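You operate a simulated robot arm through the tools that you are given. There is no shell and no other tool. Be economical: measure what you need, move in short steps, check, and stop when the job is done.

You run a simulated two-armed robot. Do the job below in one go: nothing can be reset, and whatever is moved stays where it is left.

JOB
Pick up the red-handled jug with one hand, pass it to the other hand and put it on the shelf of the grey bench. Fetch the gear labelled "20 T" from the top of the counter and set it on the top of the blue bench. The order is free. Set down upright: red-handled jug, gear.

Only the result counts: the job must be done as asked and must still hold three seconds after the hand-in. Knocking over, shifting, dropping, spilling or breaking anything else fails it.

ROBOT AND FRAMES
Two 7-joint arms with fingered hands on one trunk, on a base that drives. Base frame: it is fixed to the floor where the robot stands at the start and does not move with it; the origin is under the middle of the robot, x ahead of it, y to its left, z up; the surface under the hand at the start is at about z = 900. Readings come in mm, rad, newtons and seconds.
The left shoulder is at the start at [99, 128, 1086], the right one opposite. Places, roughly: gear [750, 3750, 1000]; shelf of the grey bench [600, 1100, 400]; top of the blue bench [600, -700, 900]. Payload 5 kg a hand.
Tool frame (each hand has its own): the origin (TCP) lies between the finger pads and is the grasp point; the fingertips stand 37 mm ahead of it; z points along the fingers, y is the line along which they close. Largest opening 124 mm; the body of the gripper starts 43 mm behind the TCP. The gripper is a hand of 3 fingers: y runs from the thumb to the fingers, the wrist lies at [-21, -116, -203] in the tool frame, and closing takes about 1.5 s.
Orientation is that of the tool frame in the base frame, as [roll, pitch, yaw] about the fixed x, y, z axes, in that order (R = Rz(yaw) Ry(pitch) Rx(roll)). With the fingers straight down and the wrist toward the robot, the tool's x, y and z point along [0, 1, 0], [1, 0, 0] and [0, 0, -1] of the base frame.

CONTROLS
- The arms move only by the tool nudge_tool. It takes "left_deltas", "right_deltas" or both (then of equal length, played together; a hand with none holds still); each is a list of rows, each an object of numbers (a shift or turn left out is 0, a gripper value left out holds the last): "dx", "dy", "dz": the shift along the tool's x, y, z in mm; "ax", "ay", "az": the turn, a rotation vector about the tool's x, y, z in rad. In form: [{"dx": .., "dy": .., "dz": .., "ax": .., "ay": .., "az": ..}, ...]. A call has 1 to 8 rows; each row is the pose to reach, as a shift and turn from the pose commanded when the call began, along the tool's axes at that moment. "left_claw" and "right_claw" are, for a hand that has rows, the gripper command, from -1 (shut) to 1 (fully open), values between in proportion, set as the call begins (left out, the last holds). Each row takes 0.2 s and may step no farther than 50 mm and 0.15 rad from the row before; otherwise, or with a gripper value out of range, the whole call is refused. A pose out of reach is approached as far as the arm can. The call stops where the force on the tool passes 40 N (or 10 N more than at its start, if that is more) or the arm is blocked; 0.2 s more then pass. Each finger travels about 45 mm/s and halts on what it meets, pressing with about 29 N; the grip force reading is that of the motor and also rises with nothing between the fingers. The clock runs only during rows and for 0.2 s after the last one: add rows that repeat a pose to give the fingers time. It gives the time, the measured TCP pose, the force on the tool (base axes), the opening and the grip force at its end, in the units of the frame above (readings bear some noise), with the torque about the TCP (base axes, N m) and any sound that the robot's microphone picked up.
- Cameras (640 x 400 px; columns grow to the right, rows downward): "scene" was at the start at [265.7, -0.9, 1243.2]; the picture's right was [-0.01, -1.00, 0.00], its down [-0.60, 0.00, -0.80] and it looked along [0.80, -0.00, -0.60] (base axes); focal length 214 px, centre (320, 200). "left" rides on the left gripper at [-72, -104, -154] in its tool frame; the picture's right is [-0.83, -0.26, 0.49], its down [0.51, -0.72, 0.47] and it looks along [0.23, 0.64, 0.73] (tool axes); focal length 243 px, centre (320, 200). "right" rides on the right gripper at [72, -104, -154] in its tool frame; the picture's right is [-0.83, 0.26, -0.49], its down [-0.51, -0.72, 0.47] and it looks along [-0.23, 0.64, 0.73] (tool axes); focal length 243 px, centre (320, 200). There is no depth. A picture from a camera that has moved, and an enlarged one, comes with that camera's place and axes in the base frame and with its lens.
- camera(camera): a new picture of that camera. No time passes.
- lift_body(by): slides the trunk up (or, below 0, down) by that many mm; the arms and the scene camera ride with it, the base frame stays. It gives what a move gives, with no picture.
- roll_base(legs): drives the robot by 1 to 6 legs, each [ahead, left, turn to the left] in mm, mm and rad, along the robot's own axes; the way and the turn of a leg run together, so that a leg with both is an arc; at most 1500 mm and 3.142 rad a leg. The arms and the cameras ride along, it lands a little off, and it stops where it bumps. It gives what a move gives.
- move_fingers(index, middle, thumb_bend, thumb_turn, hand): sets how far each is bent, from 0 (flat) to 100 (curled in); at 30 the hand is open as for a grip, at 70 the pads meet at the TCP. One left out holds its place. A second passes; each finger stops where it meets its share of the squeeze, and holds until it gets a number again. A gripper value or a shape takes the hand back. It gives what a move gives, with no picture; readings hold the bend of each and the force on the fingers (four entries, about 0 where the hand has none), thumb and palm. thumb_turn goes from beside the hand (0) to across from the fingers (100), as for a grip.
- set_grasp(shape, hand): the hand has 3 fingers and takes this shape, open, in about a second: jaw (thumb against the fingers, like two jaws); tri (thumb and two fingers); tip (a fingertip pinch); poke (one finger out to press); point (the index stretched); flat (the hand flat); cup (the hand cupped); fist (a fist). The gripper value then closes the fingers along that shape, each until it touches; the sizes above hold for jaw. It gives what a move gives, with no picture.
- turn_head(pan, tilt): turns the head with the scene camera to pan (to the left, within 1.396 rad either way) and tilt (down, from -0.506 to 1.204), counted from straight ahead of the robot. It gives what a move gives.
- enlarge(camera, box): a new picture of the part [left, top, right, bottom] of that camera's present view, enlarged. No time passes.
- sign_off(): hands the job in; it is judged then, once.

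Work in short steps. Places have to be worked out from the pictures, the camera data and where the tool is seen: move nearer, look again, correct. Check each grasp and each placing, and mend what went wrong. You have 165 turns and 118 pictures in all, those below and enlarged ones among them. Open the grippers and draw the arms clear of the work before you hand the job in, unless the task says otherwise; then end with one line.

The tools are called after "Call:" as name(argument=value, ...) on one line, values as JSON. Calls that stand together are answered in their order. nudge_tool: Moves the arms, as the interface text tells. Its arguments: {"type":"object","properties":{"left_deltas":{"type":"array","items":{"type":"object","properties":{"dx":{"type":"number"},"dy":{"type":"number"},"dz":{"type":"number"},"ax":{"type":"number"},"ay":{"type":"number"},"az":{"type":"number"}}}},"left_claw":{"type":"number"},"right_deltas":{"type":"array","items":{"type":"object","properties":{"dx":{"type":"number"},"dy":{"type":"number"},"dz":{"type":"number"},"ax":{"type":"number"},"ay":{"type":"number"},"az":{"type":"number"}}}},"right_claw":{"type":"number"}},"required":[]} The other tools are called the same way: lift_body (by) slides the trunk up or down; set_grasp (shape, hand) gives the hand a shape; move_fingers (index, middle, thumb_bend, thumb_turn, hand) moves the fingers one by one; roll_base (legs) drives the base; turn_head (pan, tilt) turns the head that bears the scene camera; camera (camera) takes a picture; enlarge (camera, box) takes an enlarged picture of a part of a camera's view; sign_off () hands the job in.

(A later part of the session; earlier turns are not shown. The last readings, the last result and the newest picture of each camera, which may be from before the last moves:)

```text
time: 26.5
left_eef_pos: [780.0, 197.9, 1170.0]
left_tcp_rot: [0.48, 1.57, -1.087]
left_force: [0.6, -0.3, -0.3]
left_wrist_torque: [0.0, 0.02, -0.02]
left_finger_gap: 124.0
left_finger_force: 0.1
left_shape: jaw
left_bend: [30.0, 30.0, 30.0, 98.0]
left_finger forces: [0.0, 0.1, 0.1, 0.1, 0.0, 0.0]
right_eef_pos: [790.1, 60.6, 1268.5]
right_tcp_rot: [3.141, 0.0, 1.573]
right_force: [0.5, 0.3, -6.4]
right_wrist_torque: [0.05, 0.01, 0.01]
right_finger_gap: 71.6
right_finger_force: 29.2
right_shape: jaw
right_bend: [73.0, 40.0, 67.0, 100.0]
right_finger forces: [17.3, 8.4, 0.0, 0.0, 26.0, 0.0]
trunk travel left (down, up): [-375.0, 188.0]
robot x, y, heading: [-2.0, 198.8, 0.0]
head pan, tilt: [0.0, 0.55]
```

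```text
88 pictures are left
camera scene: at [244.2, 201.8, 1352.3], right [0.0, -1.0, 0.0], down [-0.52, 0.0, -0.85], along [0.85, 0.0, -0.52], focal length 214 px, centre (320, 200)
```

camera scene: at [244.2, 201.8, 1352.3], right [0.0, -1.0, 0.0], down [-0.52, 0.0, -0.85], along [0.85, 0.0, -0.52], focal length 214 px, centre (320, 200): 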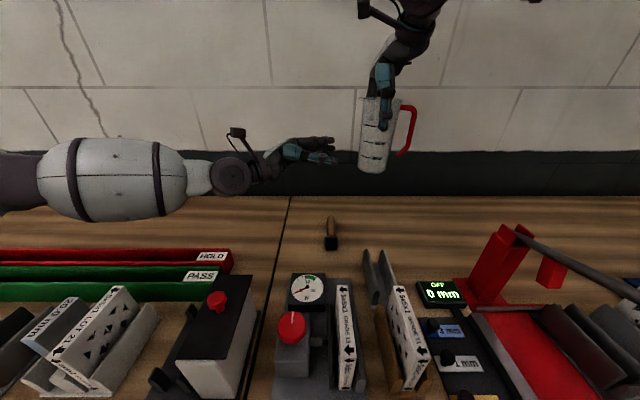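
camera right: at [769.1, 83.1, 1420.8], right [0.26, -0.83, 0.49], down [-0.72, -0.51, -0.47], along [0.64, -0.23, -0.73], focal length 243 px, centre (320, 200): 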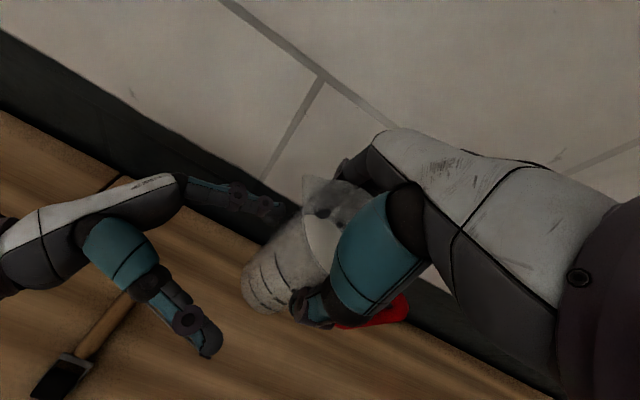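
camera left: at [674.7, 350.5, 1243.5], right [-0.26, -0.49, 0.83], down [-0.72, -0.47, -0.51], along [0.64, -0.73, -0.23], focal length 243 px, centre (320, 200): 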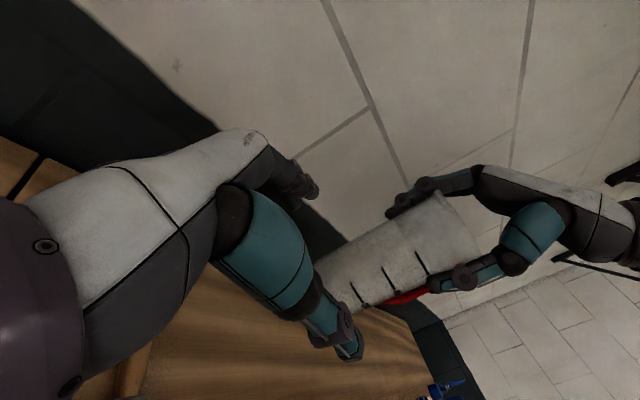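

The left hand is at (780, 197, 1170) and the jug at about (792, 60). I'll advance around the jug.

Call:
nudge_tool(left_deltas=[{"dz": 10, "dy": 12}, {"dz": 40, "dy": 12}, {"dz": 70, "dy": 12}, {"dz": 90, "dy": 12}, {"dz": 90, "dy": 12}])

Call:
camera(camera="left")

Call:
enlarge(camera="scene", box=[260, 60, 460, 185])

Call:
camera(camera="right")

```text
time: 27.7
left_eef_pos: [790.7, 108.7, 1171.8]
left_tcp_rot: [1.902, 1.57, 0.332]
left_force: [0.7, 0.9, -0.7]
left_wrist_torque: [0.01, -0.06, 0.01]
left_finger_gap: 123.8
left_finger_force: 0.0
left_shape: jaw
left_bend: [30.0, 30.0, 30.0, 98.0]
left_finger forces: [0.0, 0.0, 0.0, 0.0, 0.0, 0.0]
right_eef_pos: [789.5, 61.7, 1268.4]
right_tcp_rot: [3.14, 0.0, 1.572]
right_force: [0.0, -0.1, -6.4]
right_wrist_torque: [0.05, -0.03, 0.03]
right_finger_gap: 71.8
right_finger_force: 29.2
right_shape: jaw
right_bend: [73.0, 40.0, 67.0, 100.0]
right_finger forces: [17.3, 8.5, 0.0, 0.0, 25.9, 0.1]
trunk travel left (down, up): [-375.0, 188.0]
robot x, y, heading: [0.4, 205.2, 0.004]
head pan, tilt: [0.0, 0.55]
```

```text
87 pictures are left
camera left: at [684.9, 260.9, 1244.5], right [-0.26, -0.49, 0.83], down [-0.72, -0.47, -0.51], along [0.64, -0.73, -0.23], focal length 243 px, centre (320, 200)
```

left: 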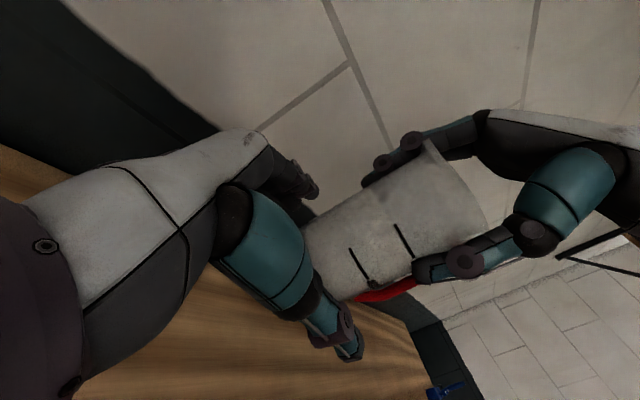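

```text
3.20 times, centred on (360, 122) of scene
camera zoom: at [244.3, 202.4, 1352.3], right [0.0, -1.0, 0.0], down [-0.52, 0.0, -0.85], along [0.85, 0.0, -0.52], focal length 686 px, centre (192, 448)
```

zoom: 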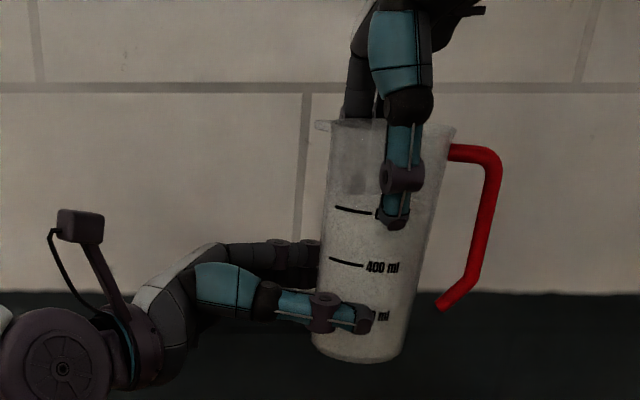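

```text
85 pictures are left
camera right: at [685.8, 134.5, 1420.6], right [0.26, -0.83, 0.49], down [-0.72, -0.51, -0.47], along [0.64, -0.23, -0.73], focal length 243 px, centre (320, 200)
```

right: 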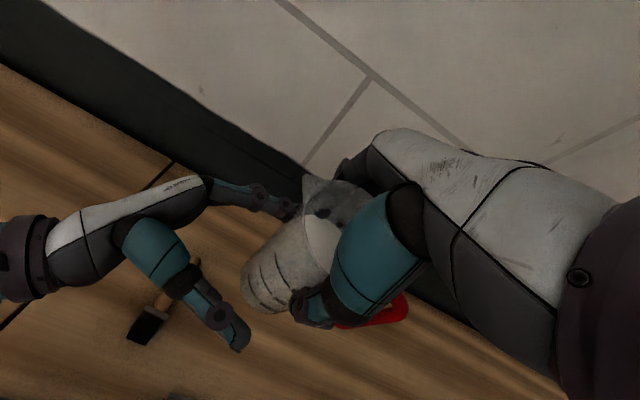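

The fingers straddle the jug on either side. I'll go the last 40 mm and close the left hand.

Call:
nudge_tool(left_deltas=[{"dz": 15}, {"dz": 30}, {"dz": 40}, {"dz": 40}])

Call:
nudge_tool(left_deltas=[{}, {}, {}, {}, {}, {}, {}, {}], left_claw=-1)

Call:
enlarge(camera="scene", box=[260, 60, 460, 185])

Call:
camera(camera="left")

```text
time: 28.7
left_eef_pos: [791.2, 68.2, 1171.0]
left_tcp_rot: [-2.584, 1.57, 2.133]
left_force: [-1.3, -0.8, 0.7]
left_wrist_torque: [-0.02, -0.01, -0.03]
left_finger_gap: 123.7
left_finger_force: 0.0
left_shape: jaw
left_bend: [30.0, 30.0, 30.0, 98.0]
left_finger forces: [0.1, 0.0, 0.0, 0.0, 0.0, 0.1]
right_eef_pos: [788.9, 61.6, 1268.1]
right_tcp_rot: [3.14, 0.0, 1.572]
right_force: [0.8, -0.1, -6.9]
right_wrist_torque: [0.03, -0.03, 0.0]
right_finger_gap: 71.6
right_finger_force: 29.4
right_shape: jaw
right_bend: [73.0, 40.0, 67.0, 100.0]
right_finger forces: [17.4, 8.4, 0.0, 0.0, 26.0, 0.0]
trunk travel left (down, up): [-375.0, 188.0]
robot x, y, heading: [0.1, 203.1, 0.002]
head pan, tilt: [0.0, 0.55]
```

```text
time: 30.5
left_eef_pos: [790.2, 67.5, 1170.0]
left_tcp_rot: [1.566, 1.57, -0.002]
left_force: [0.1, -1.7, -0.6]
left_wrist_torque: [0.06, 0.06, -0.11]
left_finger_gap: 61.8
left_finger_force: 29.3
left_shape: jaw
left_bend: [74.0, 48.0, 69.0, 100.0]
left_finger forces: [18.9, 7.9, 0.0, 0.0, 28.0, 0.0]
right_eef_pos: [789.0, 60.7, 1268.4]
right_tcp_rot: [3.14, 0.0, 1.572]
right_force: [0.0, 2.8, -5.2]
right_wrist_torque: [0.16, -0.07, 0.13]
right_finger_gap: 71.6
right_finger_force: 28.7
right_shape: jaw
right_bend: [73.0, 40.0, 67.0, 100.0]
right_finger forces: [17.8, 7.8, 0.0, 0.0, 25.8, 0.0]
trunk travel left (down, up): [-375.0, 188.0]
robot x, y, heading: [0.9, 202.5, 0.002]
head pan, tilt: [0.0, 0.55]
```

```text
3.20 times, centred on (360, 122) of scene
camera zoom: at [244.4, 201.8, 1352.3], right [0.0, -1.0, 0.0], down [-0.52, 0.0, -0.85], along [0.85, 0.0, -0.52], focal length 686 px, centre (192, 448)
```

zoom: 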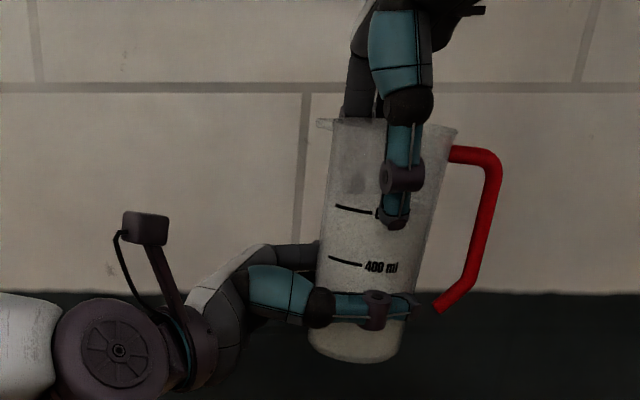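

```text
83 pictures are left
camera left: at [686.1, 220.6, 1243.2], right [-0.26, -0.49, 0.83], down [-0.72, -0.47, -0.51], along [0.64, -0.73, -0.23], focal length 243 px, centre (320, 200)
```

left: 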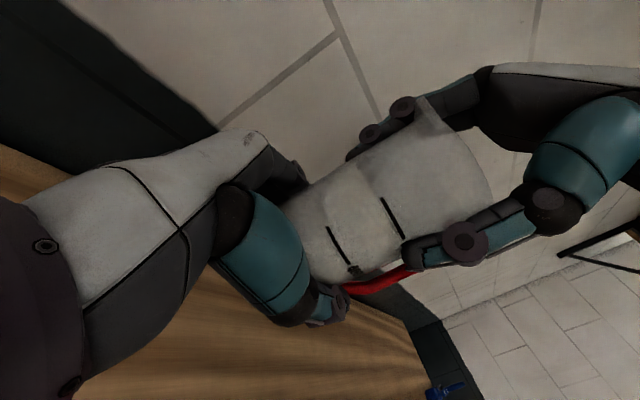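

The left hand grips with 28 N. Now the right releases and withdraws straight up.

Call:
nudge_tool(right_deltas=[{}, {}, {}, {}, {}, {}, {}, {}], right_claw=1)

Call:
enlarge(camera="scene", box=[260, 60, 460, 185])

```text
time: 32.3
left_eef_pos: [791.7, 68.1, 1170.3]
left_tcp_rot: [1.54, 1.57, -0.028]
left_force: [-0.1, 0.8, 0.1]
left_wrist_torque: [0.09, -0.03, 0.04]
left_finger_gap: 61.4
left_finger_force: 29.0
left_shape: jaw
left_bend: [74.0, 48.0, 69.0, 100.0]
left_finger forces: [18.5, 9.9, 0.1, 0.0, 30.1, 0.0]
right_eef_pos: [789.7, 61.4, 1267.3]
right_tcp_rot: [3.141, -0.001, 1.571]
right_force: [0.0, 0.1, -0.1]
right_wrist_torque: [-0.01, 0.0, -0.04]
right_finger_gap: 123.5
right_finger_force: 0.1
right_shape: jaw
right_bend: [30.0, 30.0, 30.0, 98.0]
right_finger forces: [0.1, 0.0, 0.0, 0.0, 0.1, 0.0]
trunk travel left (down, up): [-375.0, 188.0]
robot x, y, heading: [3.5, 203.2, 0.002]
head pan, tilt: [0.0, 0.55]
```

```text
3.20 times, centred on (360, 122) of scene
camera zoom: at [244.4, 201.8, 1352.3], right [0.0, -1.0, 0.0], down [-0.52, 0.0, -0.85], along [0.85, 0.0, -0.52], focal length 686 px, centre (192, 448)
```

zoom: 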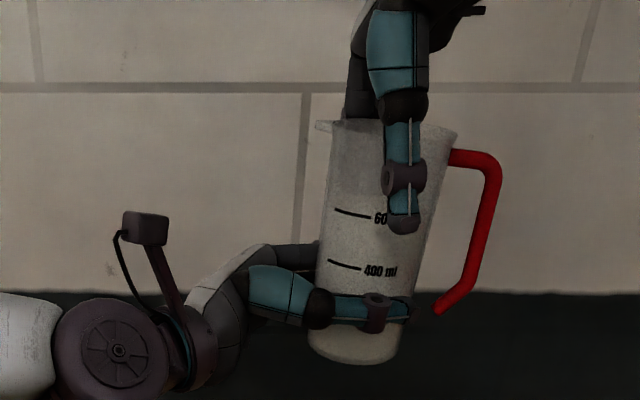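

The jug stayed in place. Raising the right hand clear.

Call:
nudge_tool(right_deltas=[{"dz": -15}, {"dz": -40}, {"dz": -70}, {"dz": -105}, {"dz": -105, "dx": -45}, {"dz": -105, "dx": -90}, {"dz": -105, "dx": -135}, {"dz": -105, "dx": -180}])

Call:
camera(camera="scene")

```text
time: 34.1
left_eef_pos: [790.2, 65.5, 1170.2]
left_tcp_rot: [-3.027, 1.568, 1.687]
left_force: [-0.4, -0.6, -0.1]
left_wrist_torque: [0.1, -0.05, 0.0]
left_finger_gap: 61.3
left_finger_force: 29.0
left_shape: jaw
left_bend: [74.0, 48.0, 69.0, 100.0]
left_finger forces: [18.9, 9.4, 0.0, 0.0, 30.0, 0.1]
right_eef_pos: [787.7, -124.3, 1372.5]
right_tcp_rot: [3.141, -0.002, 1.571]
right_force: [0.4, -0.3, -0.3]
right_wrist_torque: [0.05, -0.01, 0.02]
right_finger_gap: 123.6
right_finger_force: 0.1
right_shape: jaw
right_bend: [30.0, 30.0, 30.0, 98.0]
right_finger forces: [0.0, 0.0, 0.0, 0.1, 0.0, 0.0]
trunk travel left (down, up): [-375.0, 188.0]
robot x, y, heading: [-2.0, 197.6, -0.001]
head pan, tilt: [0.0, 0.55]
```

```text
81 pictures are left
camera scene: at [243.9, 199.1, 1352.4], right [0.0, -1.0, 0.0], down [-0.52, 0.0, -0.85], along [0.85, 0.0, -0.52], focal length 214 px, centre (320, 200)
```

scene: 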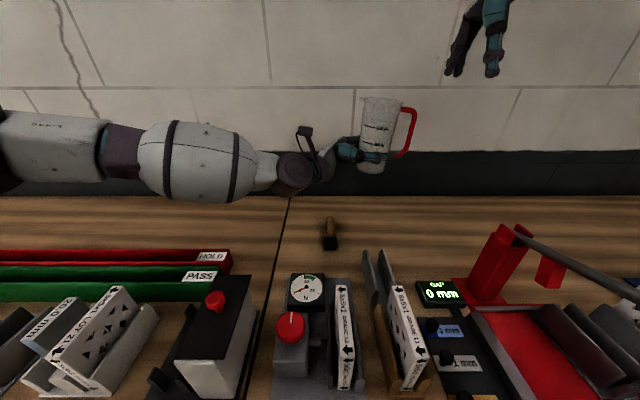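

The left hand now holds the jug on its own. Before backing away from the bench I'll check the floor around me.

Call:
turn_head(pan=1.39, tilt=0.3)

Call:
camera(camera="scene")

Call:
turn_head(pan=-1.39, tilt=0.3)

Call:
camera(camera="scene")

```text
time: 35.6
left_eef_pos: [791.6, 67.1, 1169.6]
left_tcp_rot: [-2.295, 1.57, 2.42]
left_force: [-0.2, -1.0, 0.6]
left_wrist_torque: [0.1, -0.05, 0.0]
left_finger_gap: 61.5
left_finger_force: 29.0
left_shape: jaw
left_bend: [74.0, 48.0, 69.0, 100.0]
left_finger forces: [18.8, 9.7, 0.0, 0.0, 29.8, 0.1]
right_eef_pos: [790.1, -120.3, 1372.5]
right_tcp_rot: [-3.142, 0.0, 1.572]
right_force: [0.9, -0.1, 0.6]
right_wrist_torque: [-0.01, -0.01, 0.01]
right_finger_gap: 123.8
right_finger_force: 0.1
right_shape: jaw
right_bend: [30.0, 30.0, 30.0, 98.0]
right_finger forces: [0.0, 0.0, 0.0, 0.1, 0.0, 0.0]
trunk travel left (down, up): [-375.0, 188.0]
robot x, y, heading: [-1.2, 199.6, 0.005]
head pan, tilt: [1.389, 0.3]
```

```text
80 pictures are left
camera scene: at [171.3, 293.6, 1375.3], right [0.98, -0.18, 0.0], down [-0.05, -0.29, -0.96], along [0.17, 0.94, -0.3], focal length 214 px, centre (320, 200)
```

scene: 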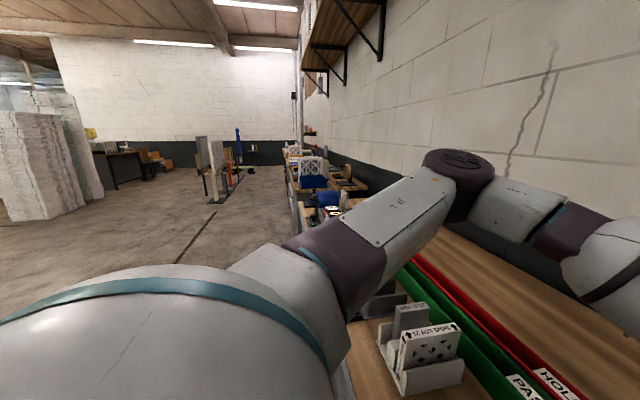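

```text
time: 38.0
left_eef_pos: [791.8, 68.3, 1169.2]
left_tcp_rot: [2.077, 1.569, 0.509]
left_force: [0.1, -0.5, 0.5]
left_wrist_torque: [0.06, -0.07, 0.03]
left_finger_gap: 61.5
left_finger_force: 28.8
left_shape: jaw
left_bend: [74.0, 48.0, 69.0, 100.0]
left_finger forces: [18.8, 9.7, 0.0, 0.1, 29.8, 0.1]
right_eef_pos: [789.6, -120.6, 1372.3]
right_tcp_rot: [3.141, 0.0, 1.574]
right_force: [0.0, 0.7, -0.8]
right_wrist_torque: [0.01, 0.02, 0.01]
right_finger_gap: 123.8
right_finger_force: 0.0
right_shape: jaw
right_bend: [30.0, 30.0, 30.0, 98.0]
right_finger forces: [0.0, 0.0, 0.0, 0.0, 0.1, 0.1]
trunk travel left (down, up): [-375.0, 188.0]
robot x, y, heading: [2.4, 196.2, -0.0]
head pan, tilt: [-1.389, 0.3]
```

```text
79 pictures are left
camera scene: at [171.7, 109.8, 1375.3], right [-0.98, -0.18, 0.0], down [-0.05, 0.29, -0.96], along [0.18, -0.94, -0.3], focal length 214 px, centre (320, 200)
```

scene: 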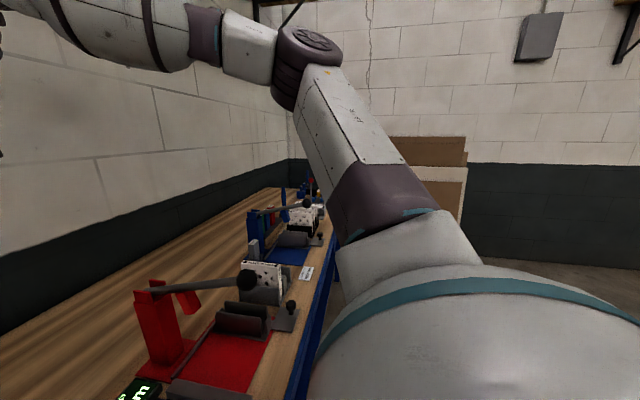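

The aisle behind is open. I'll back off 750 mm, move left to about y=1100, and look at the grey bench's shelf.

Call:
roll_base(legs=[[-750, 0, 0]])

Call:
turn_head(pan=0.7, tilt=0.4)

Call:
camera(camera="scene")

```text
time: 42.1
left_eef_pos: [52.0, 61.3, 1170.0]
left_tcp_rot: [-0.94, 1.565, -2.516]
left_force: [0.6, 0.4, -0.9]
left_wrist_torque: [0.12, -0.03, -0.02]
left_finger_gap: 61.2
left_finger_force: 28.9
left_shape: jaw
left_bend: [74.0, 48.0, 69.0, 100.0]
left_finger forces: [18.8, 9.7, 0.0, 0.1, 29.6, 0.1]
right_eef_pos: [47.7, -126.9, 1370.2]
right_tcp_rot: [-3.139, -0.001, 1.564]
right_force: [0.6, 0.1, -0.3]
right_wrist_torque: [0.01, 0.0, 0.01]
right_finger_gap: 123.7
right_finger_force: 0.1
right_shape: jaw
right_bend: [30.0, 30.0, 30.0, 98.0]
right_finger forces: [0.0, 0.0, 0.0, 0.0, 0.0, 0.1]
trunk travel left (down, up): [-375.0, 188.0]
robot x, y, heading: [-739.5, 203.7, -0.011]
head pan, tilt: [-1.389, 0.3]
```

```text
time: 44.1
left_eef_pos: [51.8, 63.7, 1169.8]
left_tcp_rot: [2.783, 1.57, 1.208]
left_force: [0.6, 0.4, -0.6]
left_wrist_torque: [0.07, -0.04, 0.0]
left_finger_gap: 61.4
left_finger_force: 29.3
left_shape: jaw
left_bend: [74.0, 48.0, 69.0, 100.0]
left_finger forces: [18.8, 9.6, 0.0, 0.0, 29.8, 0.1]
right_eef_pos: [46.8, -126.5, 1371.8]
right_tcp_rot: [-3.141, -0.001, 1.565]
right_force: [0.9, -0.2, 0.4]
right_wrist_torque: [0.0, 0.02, -0.01]
right_finger_gap: 123.6
right_finger_force: 0.1
right_shape: jaw
right_bend: [30.0, 30.0, 30.0, 98.0]
right_finger forces: [0.0, 0.0, 0.0, 0.1, 0.0, 0.0]
trunk travel left (down, up): [-375.0, 188.0]
robot x, y, heading: [-741.9, 204.2, -0.006]
head pan, tilt: [0.7, 0.4]
```

```text
78 pictures are left
camera scene: at [-512.8, 260.9, 1366.0], right [0.64, -0.77, 0.0], down [-0.3, -0.25, -0.92], along [0.71, 0.59, -0.39], focal length 214 px, centre (320, 200)
```

scene: 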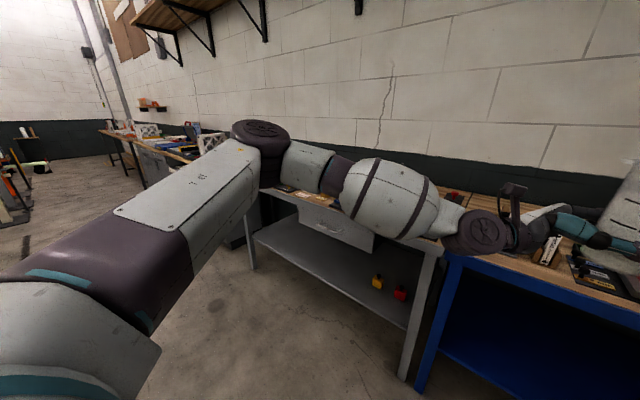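

The grey bench has an open lower shelf, with some bottles at its right end. I'll drive left to face it and lower the trunk.

Call:
roll_base(legs=[[0, 750, 0]])

Call:
lift_body(by=-370)

Call:
turn_head(pan=0.0, tilt=0.4)

Call:
camera(camera="scene")

```text
time: 51.1
left_eef_pos: [54.3, 826.4, 1168.7]
left_tcp_rot: [-0.194, 1.57, -1.759]
left_force: [0.1, 0.3, 0.5]
left_wrist_torque: [0.11, 0.02, 0.02]
left_finger_gap: 61.7
left_finger_force: 28.9
left_shape: jaw
left_bend: [74.0, 48.0, 69.0, 100.0]
left_finger forces: [18.8, 9.6, 0.0, 0.0, 29.7, 0.0]
right_eef_pos: [52.9, 637.9, 1371.6]
right_tcp_rot: [-3.141, 0.0, 1.572]
right_force: [-0.2, -0.5, 0.5]
right_wrist_torque: [0.02, 0.01, 0.0]
right_finger_gap: 123.8
right_finger_force: 0.0
right_shape: jaw
right_bend: [30.0, 30.0, 30.0, 98.0]
right_finger forces: [0.0, 0.0, 0.0, 0.0, 0.1, 0.1]
trunk travel left (down, up): [-375.0, 188.0]
robot x, y, heading: [-735.1, 960.6, -0.002]
head pan, tilt: [0.7, 0.4]
```

```text
time: 54.7
left_eef_pos: [54.8, 825.6, 800.1]
left_tcp_rot: [2.66, 1.57, 1.091]
left_force: [0.5, 0.0, -0.2]
left_wrist_torque: [0.13, -0.05, 0.01]
left_finger_gap: 61.4
left_finger_force: 28.9
left_shape: jaw
left_bend: [74.0, 48.0, 69.0, 100.0]
left_finger forces: [19.0, 9.6, 0.0, 0.0, 29.6, 0.1]
right_eef_pos: [52.4, 637.6, 1001.8]
right_tcp_rot: [3.141, 0.0, 1.571]
right_force: [-0.2, 0.2, 0.4]
right_wrist_torque: [-0.01, -0.01, 0.0]
right_finger_gap: 123.7
right_finger_force: 0.2
right_shape: jaw
right_bend: [30.0, 30.0, 30.0, 98.0]
right_finger forces: [0.1, 0.0, 0.0, 0.0, 0.0, 0.0]
trunk travel left (down, up): [-5.0, 558.0]
robot x, y, heading: [-736.8, 957.0, 0.002]
head pan, tilt: [0.7, 0.4]
```

```text
time: 55.8
left_eef_pos: [53.1, 826.9, 798.5]
left_tcp_rot: [-2.376, 1.569, 2.34]
left_force: [0.1, -0.5, 1.5]
left_wrist_torque: [0.07, 0.01, 0.0]
left_finger_gap: 61.5
left_finger_force: 28.7
left_shape: jaw
left_bend: [74.0, 48.0, 69.0, 100.0]
left_finger forces: [19.0, 9.7, 0.0, 0.0, 29.5, 0.0]
right_eef_pos: [53.1, 636.6, 1002.5]
right_tcp_rot: [-3.14, -0.001, 1.572]
right_force: [-0.1, 0.5, -0.4]
right_wrist_torque: [0.0, -0.01, -0.02]
right_finger_gap: 123.6
right_finger_force: 0.1
right_shape: jaw
right_bend: [30.0, 30.0, 30.0, 98.0]
right_finger forces: [0.0, 0.0, 0.0, 0.0, 0.0, 0.0]
trunk travel left (down, up): [-5.0, 558.0]
robot x, y, heading: [-738.6, 961.2, -0.0]
head pan, tilt: [0.0, 0.4]
```

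```text
77 pictures are left
camera scene: at [-376.9, 960.7, 977.0], right [0.0, -1.0, 0.0], down [-0.39, 0.0, -0.92], along [0.92, 0.0, -0.39], focal length 214 px, centre (320, 200)
```

scene: 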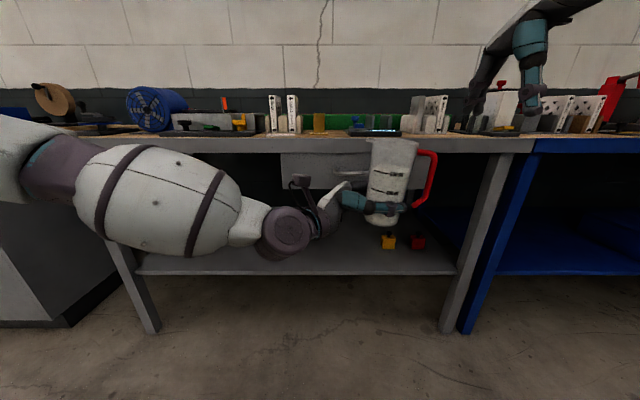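

The shelf is clear at around y≈1000–1150: front edge x≈275, with a drawer unit above down to z≈730. I'll pull the left arm in and lower the jug while raising and retracting the right hand, so it clears the bench-top items later.

Call:
nudge_tool(left_deltas=[{"dy": -10, "dx": 10}, {"dy": -28, "dx": 28}, {"dy": -46, "dx": 48}, {"dy": -64, "dx": 68}, {"dy": -82, "dx": 88}, {"dy": -100, "dx": 108}, {"dy": -120, "dx": 128}, {"dy": -140, "dx": 148}], right_deltas=[{"dy": -30, "dz": -19}, {"dy": -65, "dz": -38}, {"dy": -100, "dz": -57}, {"dy": -140, "dz": -76}, {"dy": -180, "dz": -95}, {"dy": -220, "dz": -114}, {"dy": -255, "dz": -132}, {"dy": -290, "dz": -150}])

Call:
nudge_tool(left_deltas=[{"dx": 22}, {"dx": 44}, {"dx": 66}, {"dx": 90}, {"dx": 114}, {"dx": 138}, {"dx": 160}, {"dx": 170}])

Call:
camera(camera="scene")

Call:
camera(camera="left")

```text
time: 57.6
left_eef_pos: [-88.0, 825.8, 653.1]
left_tcp_rot: [2.678, 1.569, 1.11]
left_force: [0.0, 0.6, 0.5]
left_wrist_torque: [0.13, -0.04, -0.02]
left_finger_gap: 61.5
left_finger_force: 28.8
left_shape: jaw
left_bend: [75.0, 48.0, 69.0, 100.0]
left_finger forces: [19.7, 9.5, 0.1, 0.0, 29.7, 0.0]
right_eef_pos: [-239.5, 638.4, 1150.4]
right_tcp_rot: [-3.141, 0.001, 1.573]
right_force: [0.7, -0.2, 0.0]
right_wrist_torque: [0.03, 0.03, 0.01]
right_finger_gap: 124.0
right_finger_force: 0.0
right_shape: jaw
right_bend: [30.0, 30.0, 30.0, 98.0]
right_finger forces: [0.0, 0.1, 0.1, 0.1, 0.1, 0.0]
trunk travel left (down, up): [-5.0, 558.0]
robot x, y, heading: [-739.7, 958.8, 0.003]
head pan, tilt: [0.0, 0.4]
```

```text
time: 59.4
left_eef_pos: [-87.3, 826.7, 481.9]
left_tcp_rot: [-0.989, 1.569, -2.556]
left_force: [-0.1, 0.4, 0.0]
left_wrist_torque: [0.07, 0.0, 0.02]
left_finger_gap: 61.3
left_finger_force: 29.7
left_shape: jaw
left_bend: [75.0, 48.0, 69.0, 100.0]
left_finger forces: [19.6, 9.5, 0.0, 0.0, 29.3, 0.0]
right_eef_pos: [-236.2, 636.5, 1150.2]
right_tcp_rot: [3.141, -0.001, 1.572]
right_force: [-0.4, -0.9, 0.4]
right_wrist_torque: [0.01, -0.01, 0.0]
right_finger_gap: 123.8
right_finger_force: 0.1
right_shape: jaw
right_bend: [30.0, 30.0, 30.0, 98.0]
right_finger forces: [0.0, 0.1, 0.1, 0.1, 0.0, 0.1]
trunk travel left (down, up): [-5.0, 558.0]
robot x, y, heading: [-739.3, 961.8, 0.0]
head pan, tilt: [0.0, 0.4]
```

```text
76 pictures are left
camera scene: at [-376.9, 960.6, 977.0], right [0.0, -1.0, 0.0], down [-0.39, 0.0, -0.92], along [0.92, 0.0, -0.39], focal length 214 px, centre (320, 200)
```

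scene: 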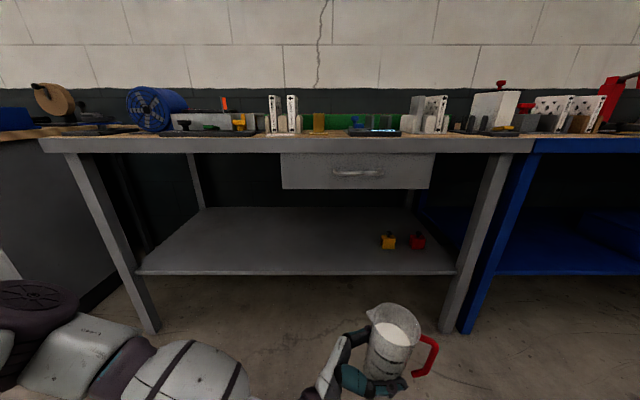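

```text
75 pictures are left
camera left: at [-191.7, 979.9, 555.1], right [-0.26, -0.49, 0.83], down [-0.72, -0.47, -0.51], along [0.64, -0.73, -0.23], focal length 243 px, centre (320, 200)
```

left: 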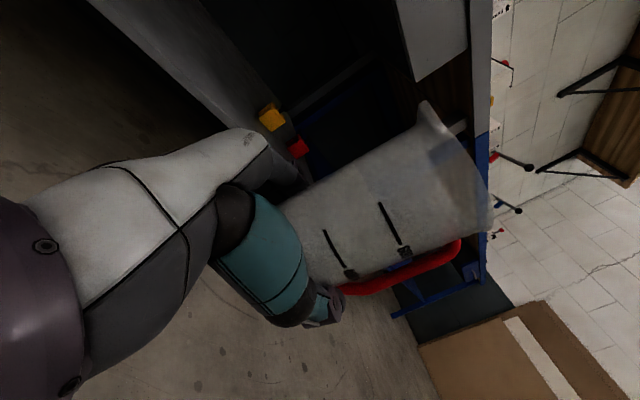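

The shelf is well visible (x 275–856, y≈350–1750). I'll raise the jug a little for clearance, shift left 135 mm, and check the left elbow.

Call:
nudge_tool(left_deltas=[{"dx": -12}, {"dx": -25}, {"dx": -25}])

Call:
roll_base(legs=[[0, 135, 0]])

Call:
turn_head(pan=0.6, tilt=0.7)

Call:
camera(camera="scene")

```text
time: 60.2
left_eef_pos: [-86.3, 825.3, 507.7]
left_tcp_rot: [-1.878, 1.568, 2.839]
left_force: [-0.1, -0.1, 0.5]
left_wrist_torque: [0.08, -0.01, 0.04]
left_finger_gap: 61.5
left_finger_force: 29.1
left_shape: jaw
left_bend: [75.0, 48.0, 69.0, 100.0]
left_finger forces: [19.8, 9.5, 0.1, 0.1, 29.3, 0.0]
right_eef_pos: [-237.9, 637.5, 1150.4]
right_tcp_rot: [-3.14, 0.001, 1.572]
right_force: [-0.4, 0.3, -0.4]
right_wrist_torque: [-0.02, 0.0, 0.01]
right_finger_gap: 123.9
right_finger_force: 0.1
right_shape: jaw
right_bend: [30.0, 30.0, 30.0, 98.0]
right_finger forces: [0.0, 0.0, 0.1, 0.0, 0.0, 0.0]
trunk travel left (down, up): [-5.0, 558.0]
robot x, y, heading: [-734.5, 959.0, -0.0]
head pan, tilt: [0.0, 0.4]
```

```text
time: 62.0
left_eef_pos: [-88.0, 959.8, 507.7]
left_tcp_rot: [1.779, 1.568, 0.208]
left_force: [-0.6, 0.3, 0.0]
left_wrist_torque: [0.09, -0.06, -0.02]
left_finger_gap: 61.4
left_finger_force: 28.5
left_shape: jaw
left_bend: [75.0, 48.0, 69.0, 100.0]
left_finger forces: [19.7, 9.3, 0.1, 0.0, 29.1, 0.1]
right_eef_pos: [-237.9, 770.6, 1149.1]
right_tcp_rot: [3.141, 0.001, 1.573]
right_force: [0.7, 0.0, -0.5]
right_wrist_torque: [0.0, 0.02, -0.03]
right_finger_gap: 123.6
right_finger_force: 0.1
right_shape: jaw
right_bend: [30.0, 30.0, 30.0, 98.0]
right_finger forces: [0.1, 0.0, 0.0, 0.1, 0.0, 0.0]
trunk travel left (down, up): [-5.0, 558.0]
robot x, y, heading: [-740.1, 1094.7, 0.001]
head pan, tilt: [0.0, 0.4]
```

```text
time: 63.0
left_eef_pos: [-87.7, 959.3, 506.9]
left_tcp_rot: [-1.833, 1.57, 2.88]
left_force: [0.4, 0.9, -0.3]
left_wrist_torque: [0.07, -0.02, -0.02]
left_finger_gap: 61.1
left_finger_force: 28.8
left_shape: jaw
left_bend: [75.0, 48.0, 69.0, 100.0]
left_finger forces: [19.7, 9.3, 0.0, 0.0, 29.3, 0.0]
right_eef_pos: [-237.1, 770.6, 1149.9]
right_tcp_rot: [-3.141, 0.0, 1.574]
right_force: [-1.2, -0.5, -0.4]
right_wrist_torque: [-0.03, -0.02, 0.0]
right_finger_gap: 124.1
right_finger_force: 0.0
right_shape: jaw
right_bend: [30.0, 30.0, 30.0, 98.0]
right_finger forces: [0.0, 0.0, 0.0, 0.1, 0.1, 0.1]
trunk travel left (down, up): [-5.0, 558.0]
robot x, y, heading: [-739.1, 1096.6, 0.002]
head pan, tilt: [0.6, 0.7]
```

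```text
74 pictures are left
camera scene: at [-399.8, 1142.3, 950.2], right [0.57, -0.82, 0.0], down [-0.53, -0.36, -0.77], along [0.63, 0.43, -0.64], focal length 214 px, centre (320, 200)
```

scene: 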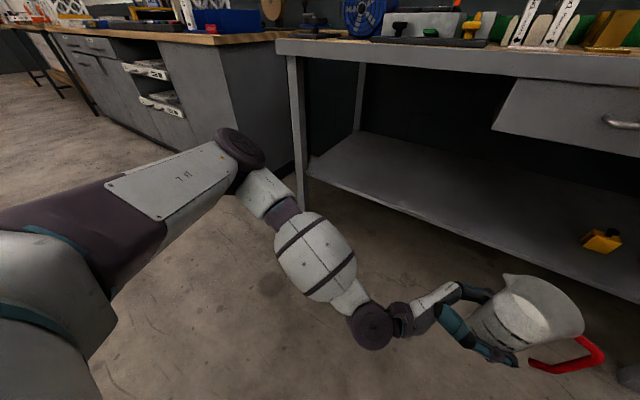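

The elbow sits high (z≈800), so I won't drive deep under the top. I'll extend the arm by 115 mm first and then drive in, so the elbow stays in front of the bench edge.

Call:
nudge_tool(left_deltas=[{"dy": 8}, {"dy": 22}, {"dy": 38}, {"dy": 55}, {"dy": 72}, {"dy": 90}, {"dy": 105}, {"dy": 115}])

Call:
camera(camera="scene")

```text
time: 64.8
left_eef_pos: [28.0, 959.8, 507.0]
left_tcp_rot: [-1.828, 1.567, 2.885]
left_force: [-0.5, -0.4, -0.2]
left_wrist_torque: [0.11, -0.03, -0.02]
left_finger_gap: 61.4
left_finger_force: 29.3
left_shape: jaw
left_bend: [75.0, 48.0, 69.0, 100.0]
left_finger forces: [20.0, 9.2, 0.0, 0.0, 29.0, 0.0]
right_eef_pos: [-237.6, 770.0, 1150.4]
right_tcp_rot: [3.141, -0.001, 1.573]
right_force: [0.0, 1.1, 0.6]
right_wrist_torque: [-0.02, -0.02, -0.02]
right_finger_gap: 123.9
right_finger_force: 0.0
right_shape: jaw
right_bend: [30.0, 30.0, 30.0, 98.0]
right_finger forces: [0.0, 0.1, 0.0, 0.0, 0.1, 0.1]
trunk travel left (down, up): [-5.0, 558.0]
robot x, y, heading: [-737.8, 1094.7, 0.001]
head pan, tilt: [0.6, 0.7]
```

```text
73 pictures are left
camera scene: at [-399.7, 1142.4, 950.1], right [0.57, -0.82, 0.0], down [-0.53, -0.36, -0.76], along [0.63, 0.43, -0.64], focal length 214 px, centre (320, 200)
```

scene: 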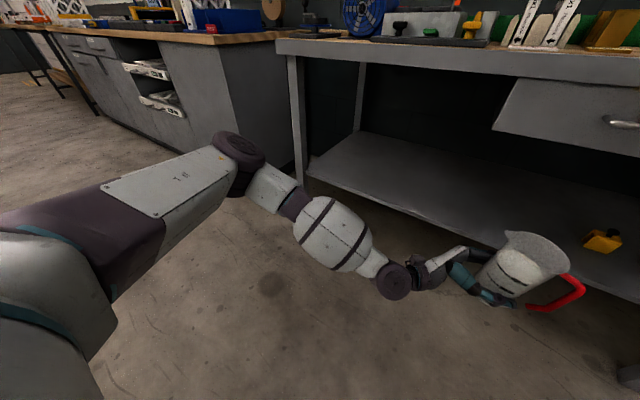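

The elbow has barely moved. Driving in 345 mm.

Call:
roll_base(legs=[[345, 0, 0]])

Call:
turn_head(pan=0.2, tilt=1.0)

Call:
camera(camera="scene")

Call:
camera(camera="left")

```text
time: 67.0
left_eef_pos: [369.8, 964.1, 506.0]
left_tcp_rot: [-1.683, 1.568, 3.034]
left_force: [-0.8, 0.0, -1.4]
left_wrist_torque: [0.05, -0.02, -0.01]
left_finger_gap: 61.0
left_finger_force: 29.1
left_shape: jaw
left_bend: [75.0, 48.0, 69.0, 100.0]
left_finger forces: [19.9, 9.2, 0.0, 0.1, 28.9, 0.0]
right_eef_pos: [105.6, 773.2, 1148.8]
right_tcp_rot: [-3.141, 0.001, 1.577]
right_force: [0.0, 1.1, 0.3]
right_wrist_torque: [-0.01, 0.01, -0.03]
right_finger_gap: 123.8
right_finger_force: 0.1
right_shape: jaw
right_bend: [30.0, 30.0, 30.0, 98.0]
right_finger forces: [0.0, 0.0, 0.0, 0.0, 0.0, 0.0]
trunk travel left (down, up): [-5.0, 558.0]
robot x, y, heading: [-393.8, 1094.6, 0.01]
head pan, tilt: [0.6, 0.7]
```

```text
time: 67.9
left_eef_pos: [369.7, 963.4, 505.3]
left_tcp_rot: [-2.08, 1.569, 2.639]
left_force: [-0.8, -0.4, -0.3]
left_wrist_torque: [0.08, -0.07, 0.0]
left_finger_gap: 61.0
left_finger_force: 29.3
left_shape: jaw
left_bend: [75.0, 48.0, 69.0, 100.0]
left_finger forces: [19.7, 9.3, 0.0, 0.1, 29.1, 0.0]
right_eef_pos: [105.0, 774.0, 1150.1]
right_tcp_rot: [3.141, 0.001, 1.577]
right_force: [-0.9, 0.3, 0.6]
right_wrist_torque: [-0.01, -0.03, 0.0]
right_finger_gap: 123.9
right_finger_force: 0.0
right_shape: jaw
right_bend: [30.0, 30.0, 30.0, 98.0]
right_finger forces: [0.0, 0.1, 0.1, 0.0, 0.1, 0.0]
trunk travel left (down, up): [-5.0, 558.0]
robot x, y, heading: [-393.6, 1095.9, 0.006]
head pan, tilt: [0.201, 1.0]
```

```text
72 pictures are left
camera scene: at [-60.4, 1110.8, 926.8], right [0.21, -0.98, 0.0], down [-0.82, -0.17, -0.54], along [0.53, 0.11, -0.84], focal length 214 px, centre (320, 200)
```

scene: 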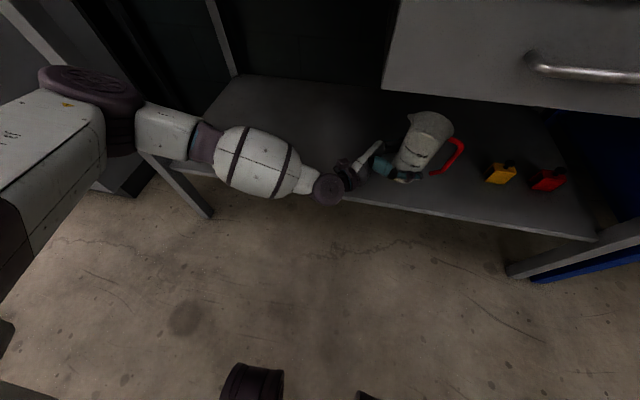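

```text
71 pictures are left
camera left: at [263.9, 1116.2, 580.4], right [-0.26, -0.49, 0.83], down [-0.72, -0.48, -0.51], along [0.65, -0.73, -0.23], focal length 243 px, centre (320, 200)
```

left: 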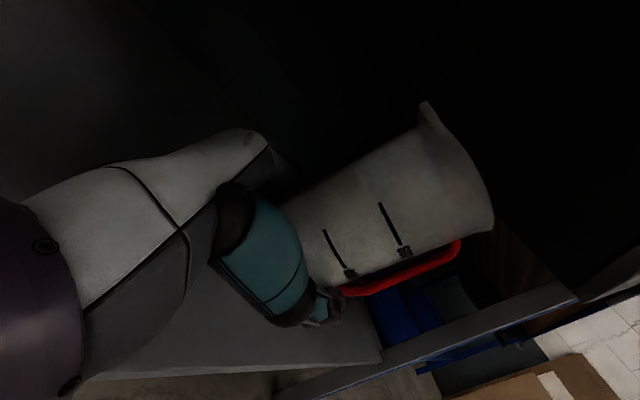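

The jug is over the shelf but close to the front edge (edge x≈300, jug x≈365). I'll drive 50 mm further in and then lower it.

Call:
roll_base(legs=[[50, 0, 0]])

Call:
nudge_tool(left_deltas=[{"dx": 10}, {"dx": 20}, {"dx": 30}, {"dx": 38}, {"dx": 44}])

Call:
camera(camera="scene")

```text
time: 68.8
left_eef_pos: [419.1, 964.8, 506.3]
left_tcp_rot: [-2.268, 1.568, 2.45]
left_force: [-0.1, 0.2, -1.3]
left_wrist_torque: [0.06, -0.05, -0.01]
left_finger_gap: 61.4
left_finger_force: 29.2
left_shape: jaw
left_bend: [75.0, 48.0, 69.0, 100.0]
left_finger forces: [19.9, 9.3, 0.1, 0.0, 28.9, 0.1]
right_eef_pos: [155.6, 774.3, 1149.1]
right_tcp_rot: [-3.14, -0.002, 1.576]
right_force: [0.9, -0.2, 0.3]
right_wrist_torque: [-0.02, 0.04, 0.0]
right_finger_gap: 124.0
right_finger_force: 0.0
right_shape: jaw
right_bend: [30.0, 30.0, 30.0, 98.0]
right_finger forces: [0.0, 0.1, 0.0, 0.0, 0.0, 0.0]
trunk travel left (down, up): [-5.0, 558.0]
robot x, y, heading: [-345.1, 1093.7, 0.003]
head pan, tilt: [0.201, 1.0]
```

```text
time: 70.0
left_eef_pos: [419.0, 962.7, 462.3]
left_tcp_rot: [2.823, 1.569, 1.259]
left_force: [0.2, -0.6, -0.2]
left_wrist_torque: [0.05, -0.02, -0.05]
left_finger_gap: 61.3
left_finger_force: 29.2
left_shape: jaw
left_bend: [75.0, 48.0, 69.0, 100.0]
left_finger forces: [19.9, 9.2, 0.0, 0.0, 29.0, 0.0]
right_eef_pos: [154.8, 774.1, 1150.0]
right_tcp_rot: [-3.14, -0.001, 1.575]
right_force: [0.1, -0.2, 0.7]
right_wrist_torque: [0.02, 0.01, 0.03]
right_finger_gap: 123.8
right_finger_force: 0.0
right_shape: jaw
right_bend: [30.0, 30.0, 30.0, 98.0]
right_finger forces: [0.0, 0.0, 0.0, 0.0, 0.0, 0.1]
trunk travel left (down, up): [-5.0, 558.0]
robot x, y, heading: [-344.7, 1099.3, 0.003]
head pan, tilt: [0.201, 1.0]
```

```text
70 pictures are left
camera scene: at [-10.7, 1111.0, 926.7], right [0.2, -0.98, 0.0], down [-0.82, -0.17, -0.54], along [0.53, 0.11, -0.84], focal length 214 px, centre (320, 200)
```

scene: 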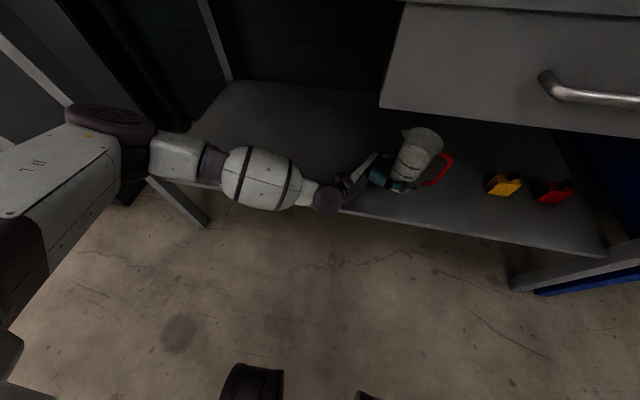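

Jug base should be about 10 mm above the shelf. I'll lower in small steps and watch the force.

Call:
nudge_tool(left_deltas=[{"dx": 3}, {"dx": 6}, {"dx": 6}])

Call:
nudge_tool(left_deltas=[{"dx": 2}, {"dx": 4}, {"dx": 4}])

Call:
enlarge(camera="scene", box=[340, 110, 500, 210])

```text
time: 70.8
left_eef_pos: [419.0, 962.7, 455.7]
left_tcp_rot: [-2.44, 1.57, 2.28]
left_force: [-0.2, -0.2, -0.9]
left_wrist_torque: [0.09, -0.01, 0.02]
left_finger_gap: 61.3
left_finger_force: 29.1
left_shape: jaw
left_bend: [75.0, 48.0, 69.0, 100.0]
left_finger forces: [20.1, 9.3, 0.0, 0.1, 29.0, 0.0]
right_eef_pos: [155.5, 773.8, 1149.2]
right_tcp_rot: [-3.14, -0.001, 1.576]
right_force: [-0.4, 0.0, 0.5]
right_wrist_torque: [0.03, 0.02, 0.0]
right_finger_gap: 123.7
right_finger_force: 0.1
right_shape: jaw
right_bend: [30.0, 30.0, 30.0, 98.0]
right_finger forces: [0.0, 0.0, 0.0, 0.0, 0.0, 0.1]
trunk travel left (down, up): [-5.0, 558.0]
robot x, y, heading: [-346.9, 1098.0, 0.006]
head pan, tilt: [0.201, 1.0]
```

```text
time: 71.6
left_eef_pos: [419.1, 964.7, 452.8]
left_tcp_rot: [-1.38, 1.568, -2.946]
left_force: [-0.1, 0.2, -0.6]
left_wrist_torque: [0.07, -0.01, -0.03]
left_finger_gap: 61.3
left_finger_force: 28.7
left_shape: jaw
left_bend: [75.0, 48.0, 69.0, 100.0]
left_finger forces: [19.9, 9.2, 0.1, 0.1, 28.8, 0.0]
right_eef_pos: [155.1, 773.7, 1149.6]
right_tcp_rot: [-3.139, 0.0, 1.576]
right_force: [-0.2, 0.4, 0.9]
right_wrist_torque: [0.0, 0.03, -0.01]
right_finger_gap: 123.8
right_finger_force: 0.1
right_shape: jaw
right_bend: [30.0, 30.0, 30.0, 98.0]
right_finger forces: [0.1, 0.1, 0.0, 0.0, 0.0, 0.0]
trunk travel left (down, up): [-5.0, 558.0]
robot x, y, heading: [-348.3, 1098.6, 0.004]
head pan, tilt: [0.201, 1.0]
```

```text
4.00 times, centred on (420, 160) of scene
camera zoom: at [-10.8, 1111.0, 926.7], right [0.2, -0.98, 0.0], down [-0.82, -0.17, -0.54], along [0.53, 0.11, -0.84], focal length 858 px, centre (-80, 360)
```

zoom: 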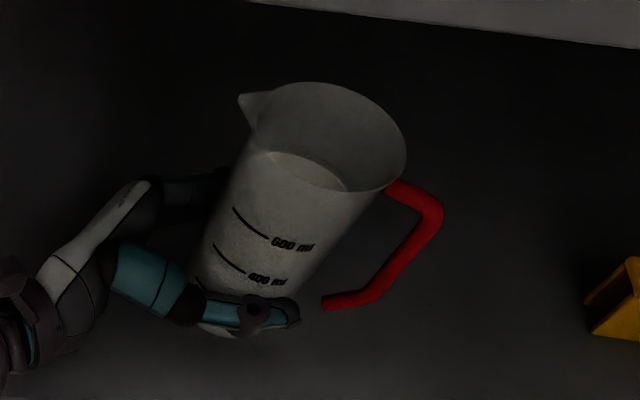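

No contact yet; continuing down in 3 mm steps.

Call:
nudge_tool(left_deltas=[{"dx": 1.5}, {"dx": 3}, {"dx": 3}])

Call:
nudge_tool(left_deltas=[{"dx": 1.5}, {"dx": 3}, {"dx": 3}])

```text
time: 72.4
left_eef_pos: [419.0, 964.1, 449.7]
left_tcp_rot: [-2.308, 1.567, 2.409]
left_force: [-1.0, 0.4, 0.3]
left_wrist_torque: [0.12, 0.01, -0.02]
left_finger_gap: 61.1
left_finger_force: 29.0
left_shape: jaw
left_bend: [75.0, 48.0, 69.0, 100.0]
left_finger forces: [20.0, 9.2, 0.1, 0.0, 28.9, 0.0]
right_eef_pos: [154.7, 773.8, 1149.9]
right_tcp_rot: [-3.141, 0.001, 1.575]
right_force: [-0.3, 0.8, -0.1]
right_wrist_torque: [-0.02, -0.02, 0.0]
right_finger_gap: 123.9
right_finger_force: 0.1
right_shape: jaw
right_bend: [30.0, 30.0, 30.0, 98.0]
right_finger forces: [0.1, 0.0, 0.1, 0.1, 0.1, 0.0]
trunk travel left (down, up): [-5.0, 558.0]
robot x, y, heading: [-345.4, 1096.4, 0.011]
head pan, tilt: [0.201, 1.0]
```

```text
time: 73.2
left_eef_pos: [419.3, 966.2, 447.2]
left_tcp_rot: [-2.87, 1.569, 1.848]
left_force: [-0.9, -0.4, 0.3]
left_wrist_torque: [0.06, 0.0, -0.02]
left_finger_gap: 61.2
left_finger_force: 28.7
left_shape: jaw
left_bend: [75.0, 48.0, 69.0, 100.0]
left_finger forces: [20.1, 9.1, 0.0, 0.1, 28.9, 0.1]
right_eef_pos: [154.4, 775.1, 1149.0]
right_tcp_rot: [-3.14, 0.0, 1.574]
right_force: [-0.4, 0.5, 0.0]
right_wrist_torque: [-0.02, 0.01, -0.02]
right_finger_gap: 123.7
right_finger_force: 0.0
right_shape: jaw
right_bend: [30.0, 30.0, 30.0, 98.0]
right_finger forces: [0.1, 0.1, 0.0, 0.0, 0.1, 0.1]
trunk travel left (down, up): [-5.0, 558.0]
robot x, y, heading: [-346.4, 1097.5, 0.009]
head pan, tilt: [0.201, 1.0]
```

Still no contact. Continuing with small steps.

Call:
nudge_tool(left_deltas=[{"dx": 2}, {"dx": 4}, {"dx": 4}])

Call:
nudge_tool(left_deltas=[{"dx": 2}, {"dx": 4}, {"dx": 4}])

Call:
enlarge(camera="left", box=[240, 200, 480, 380])

```text
time: 74.0
left_eef_pos: [417.5, 967.7, 443.9]
left_tcp_rot: [-2.336, 1.569, 2.383]
left_force: [-0.4, -0.5, -0.1]
left_wrist_torque: [0.08, -0.03, -0.02]
left_finger_gap: 61.2
left_finger_force: 28.9
left_shape: jaw
left_bend: [75.0, 48.0, 69.0, 100.0]
left_finger forces: [19.9, 9.2, 0.0, 0.1, 28.9, 0.0]
right_eef_pos: [154.6, 773.9, 1151.2]
right_tcp_rot: [-3.139, 0.0, 1.577]
right_force: [-0.8, -1.2, -0.1]
right_wrist_torque: [0.0, 0.01, 0.02]
right_finger_gap: 123.8
right_finger_force: 0.1
right_shape: jaw
right_bend: [30.0, 30.0, 30.0, 98.0]
right_finger forces: [0.0, 0.0, 0.0, 0.1, 0.0, 0.0]
trunk travel left (down, up): [-5.0, 558.0]
robot x, y, heading: [-344.6, 1098.1, 0.0]
head pan, tilt: [0.201, 1.0]
```

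```text
time: 74.8
left_eef_pos: [417.0, 969.1, 440.0]
left_tcp_rot: [-2.624, 1.569, 2.094]
left_force: [-0.4, 0.0, -0.3]
left_wrist_torque: [0.07, -0.02, 0.01]
left_finger_gap: 61.1
left_finger_force: 29.4
left_shape: jaw
left_bend: [75.0, 48.0, 69.0, 100.0]
left_finger forces: [20.1, 9.0, 0.0, 0.0, 28.8, 0.0]
left hand out of reach, approached as far as the arm can: row 1, 2, 3
right_eef_pos: [154.1, 774.2, 1149.1]
right_tcp_rot: [-3.14, -0.001, 1.576]
right_force: [-0.5, 0.3, 0.0]
right_wrist_torque: [0.01, 0.02, 0.05]
right_finger_gap: 123.9
right_finger_force: 0.1
right_shape: jaw
right_bend: [30.0, 30.0, 30.0, 98.0]
right_finger forces: [0.0, 0.1, 0.0, 0.0, 0.0, 0.0]
trunk travel left (down, up): [-5.0, 558.0]
robot x, y, heading: [-346.5, 1099.8, 0.004]
head pan, tilt: [0.201, 1.0]
```

```text
2.22 times, centred on (360, 290) of left
camera zoom: at [312.3, 1120.9, 514.1], right [-0.26, -0.5, 0.83], down [-0.72, -0.47, -0.51], along [0.64, -0.73, -0.23], focal length 539 px, centre (231, 0)
```

zoom: 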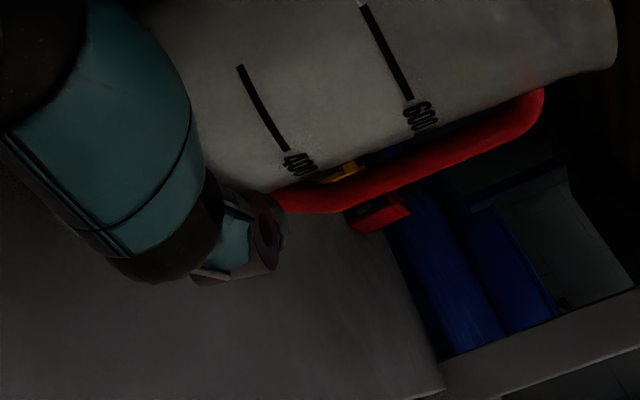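

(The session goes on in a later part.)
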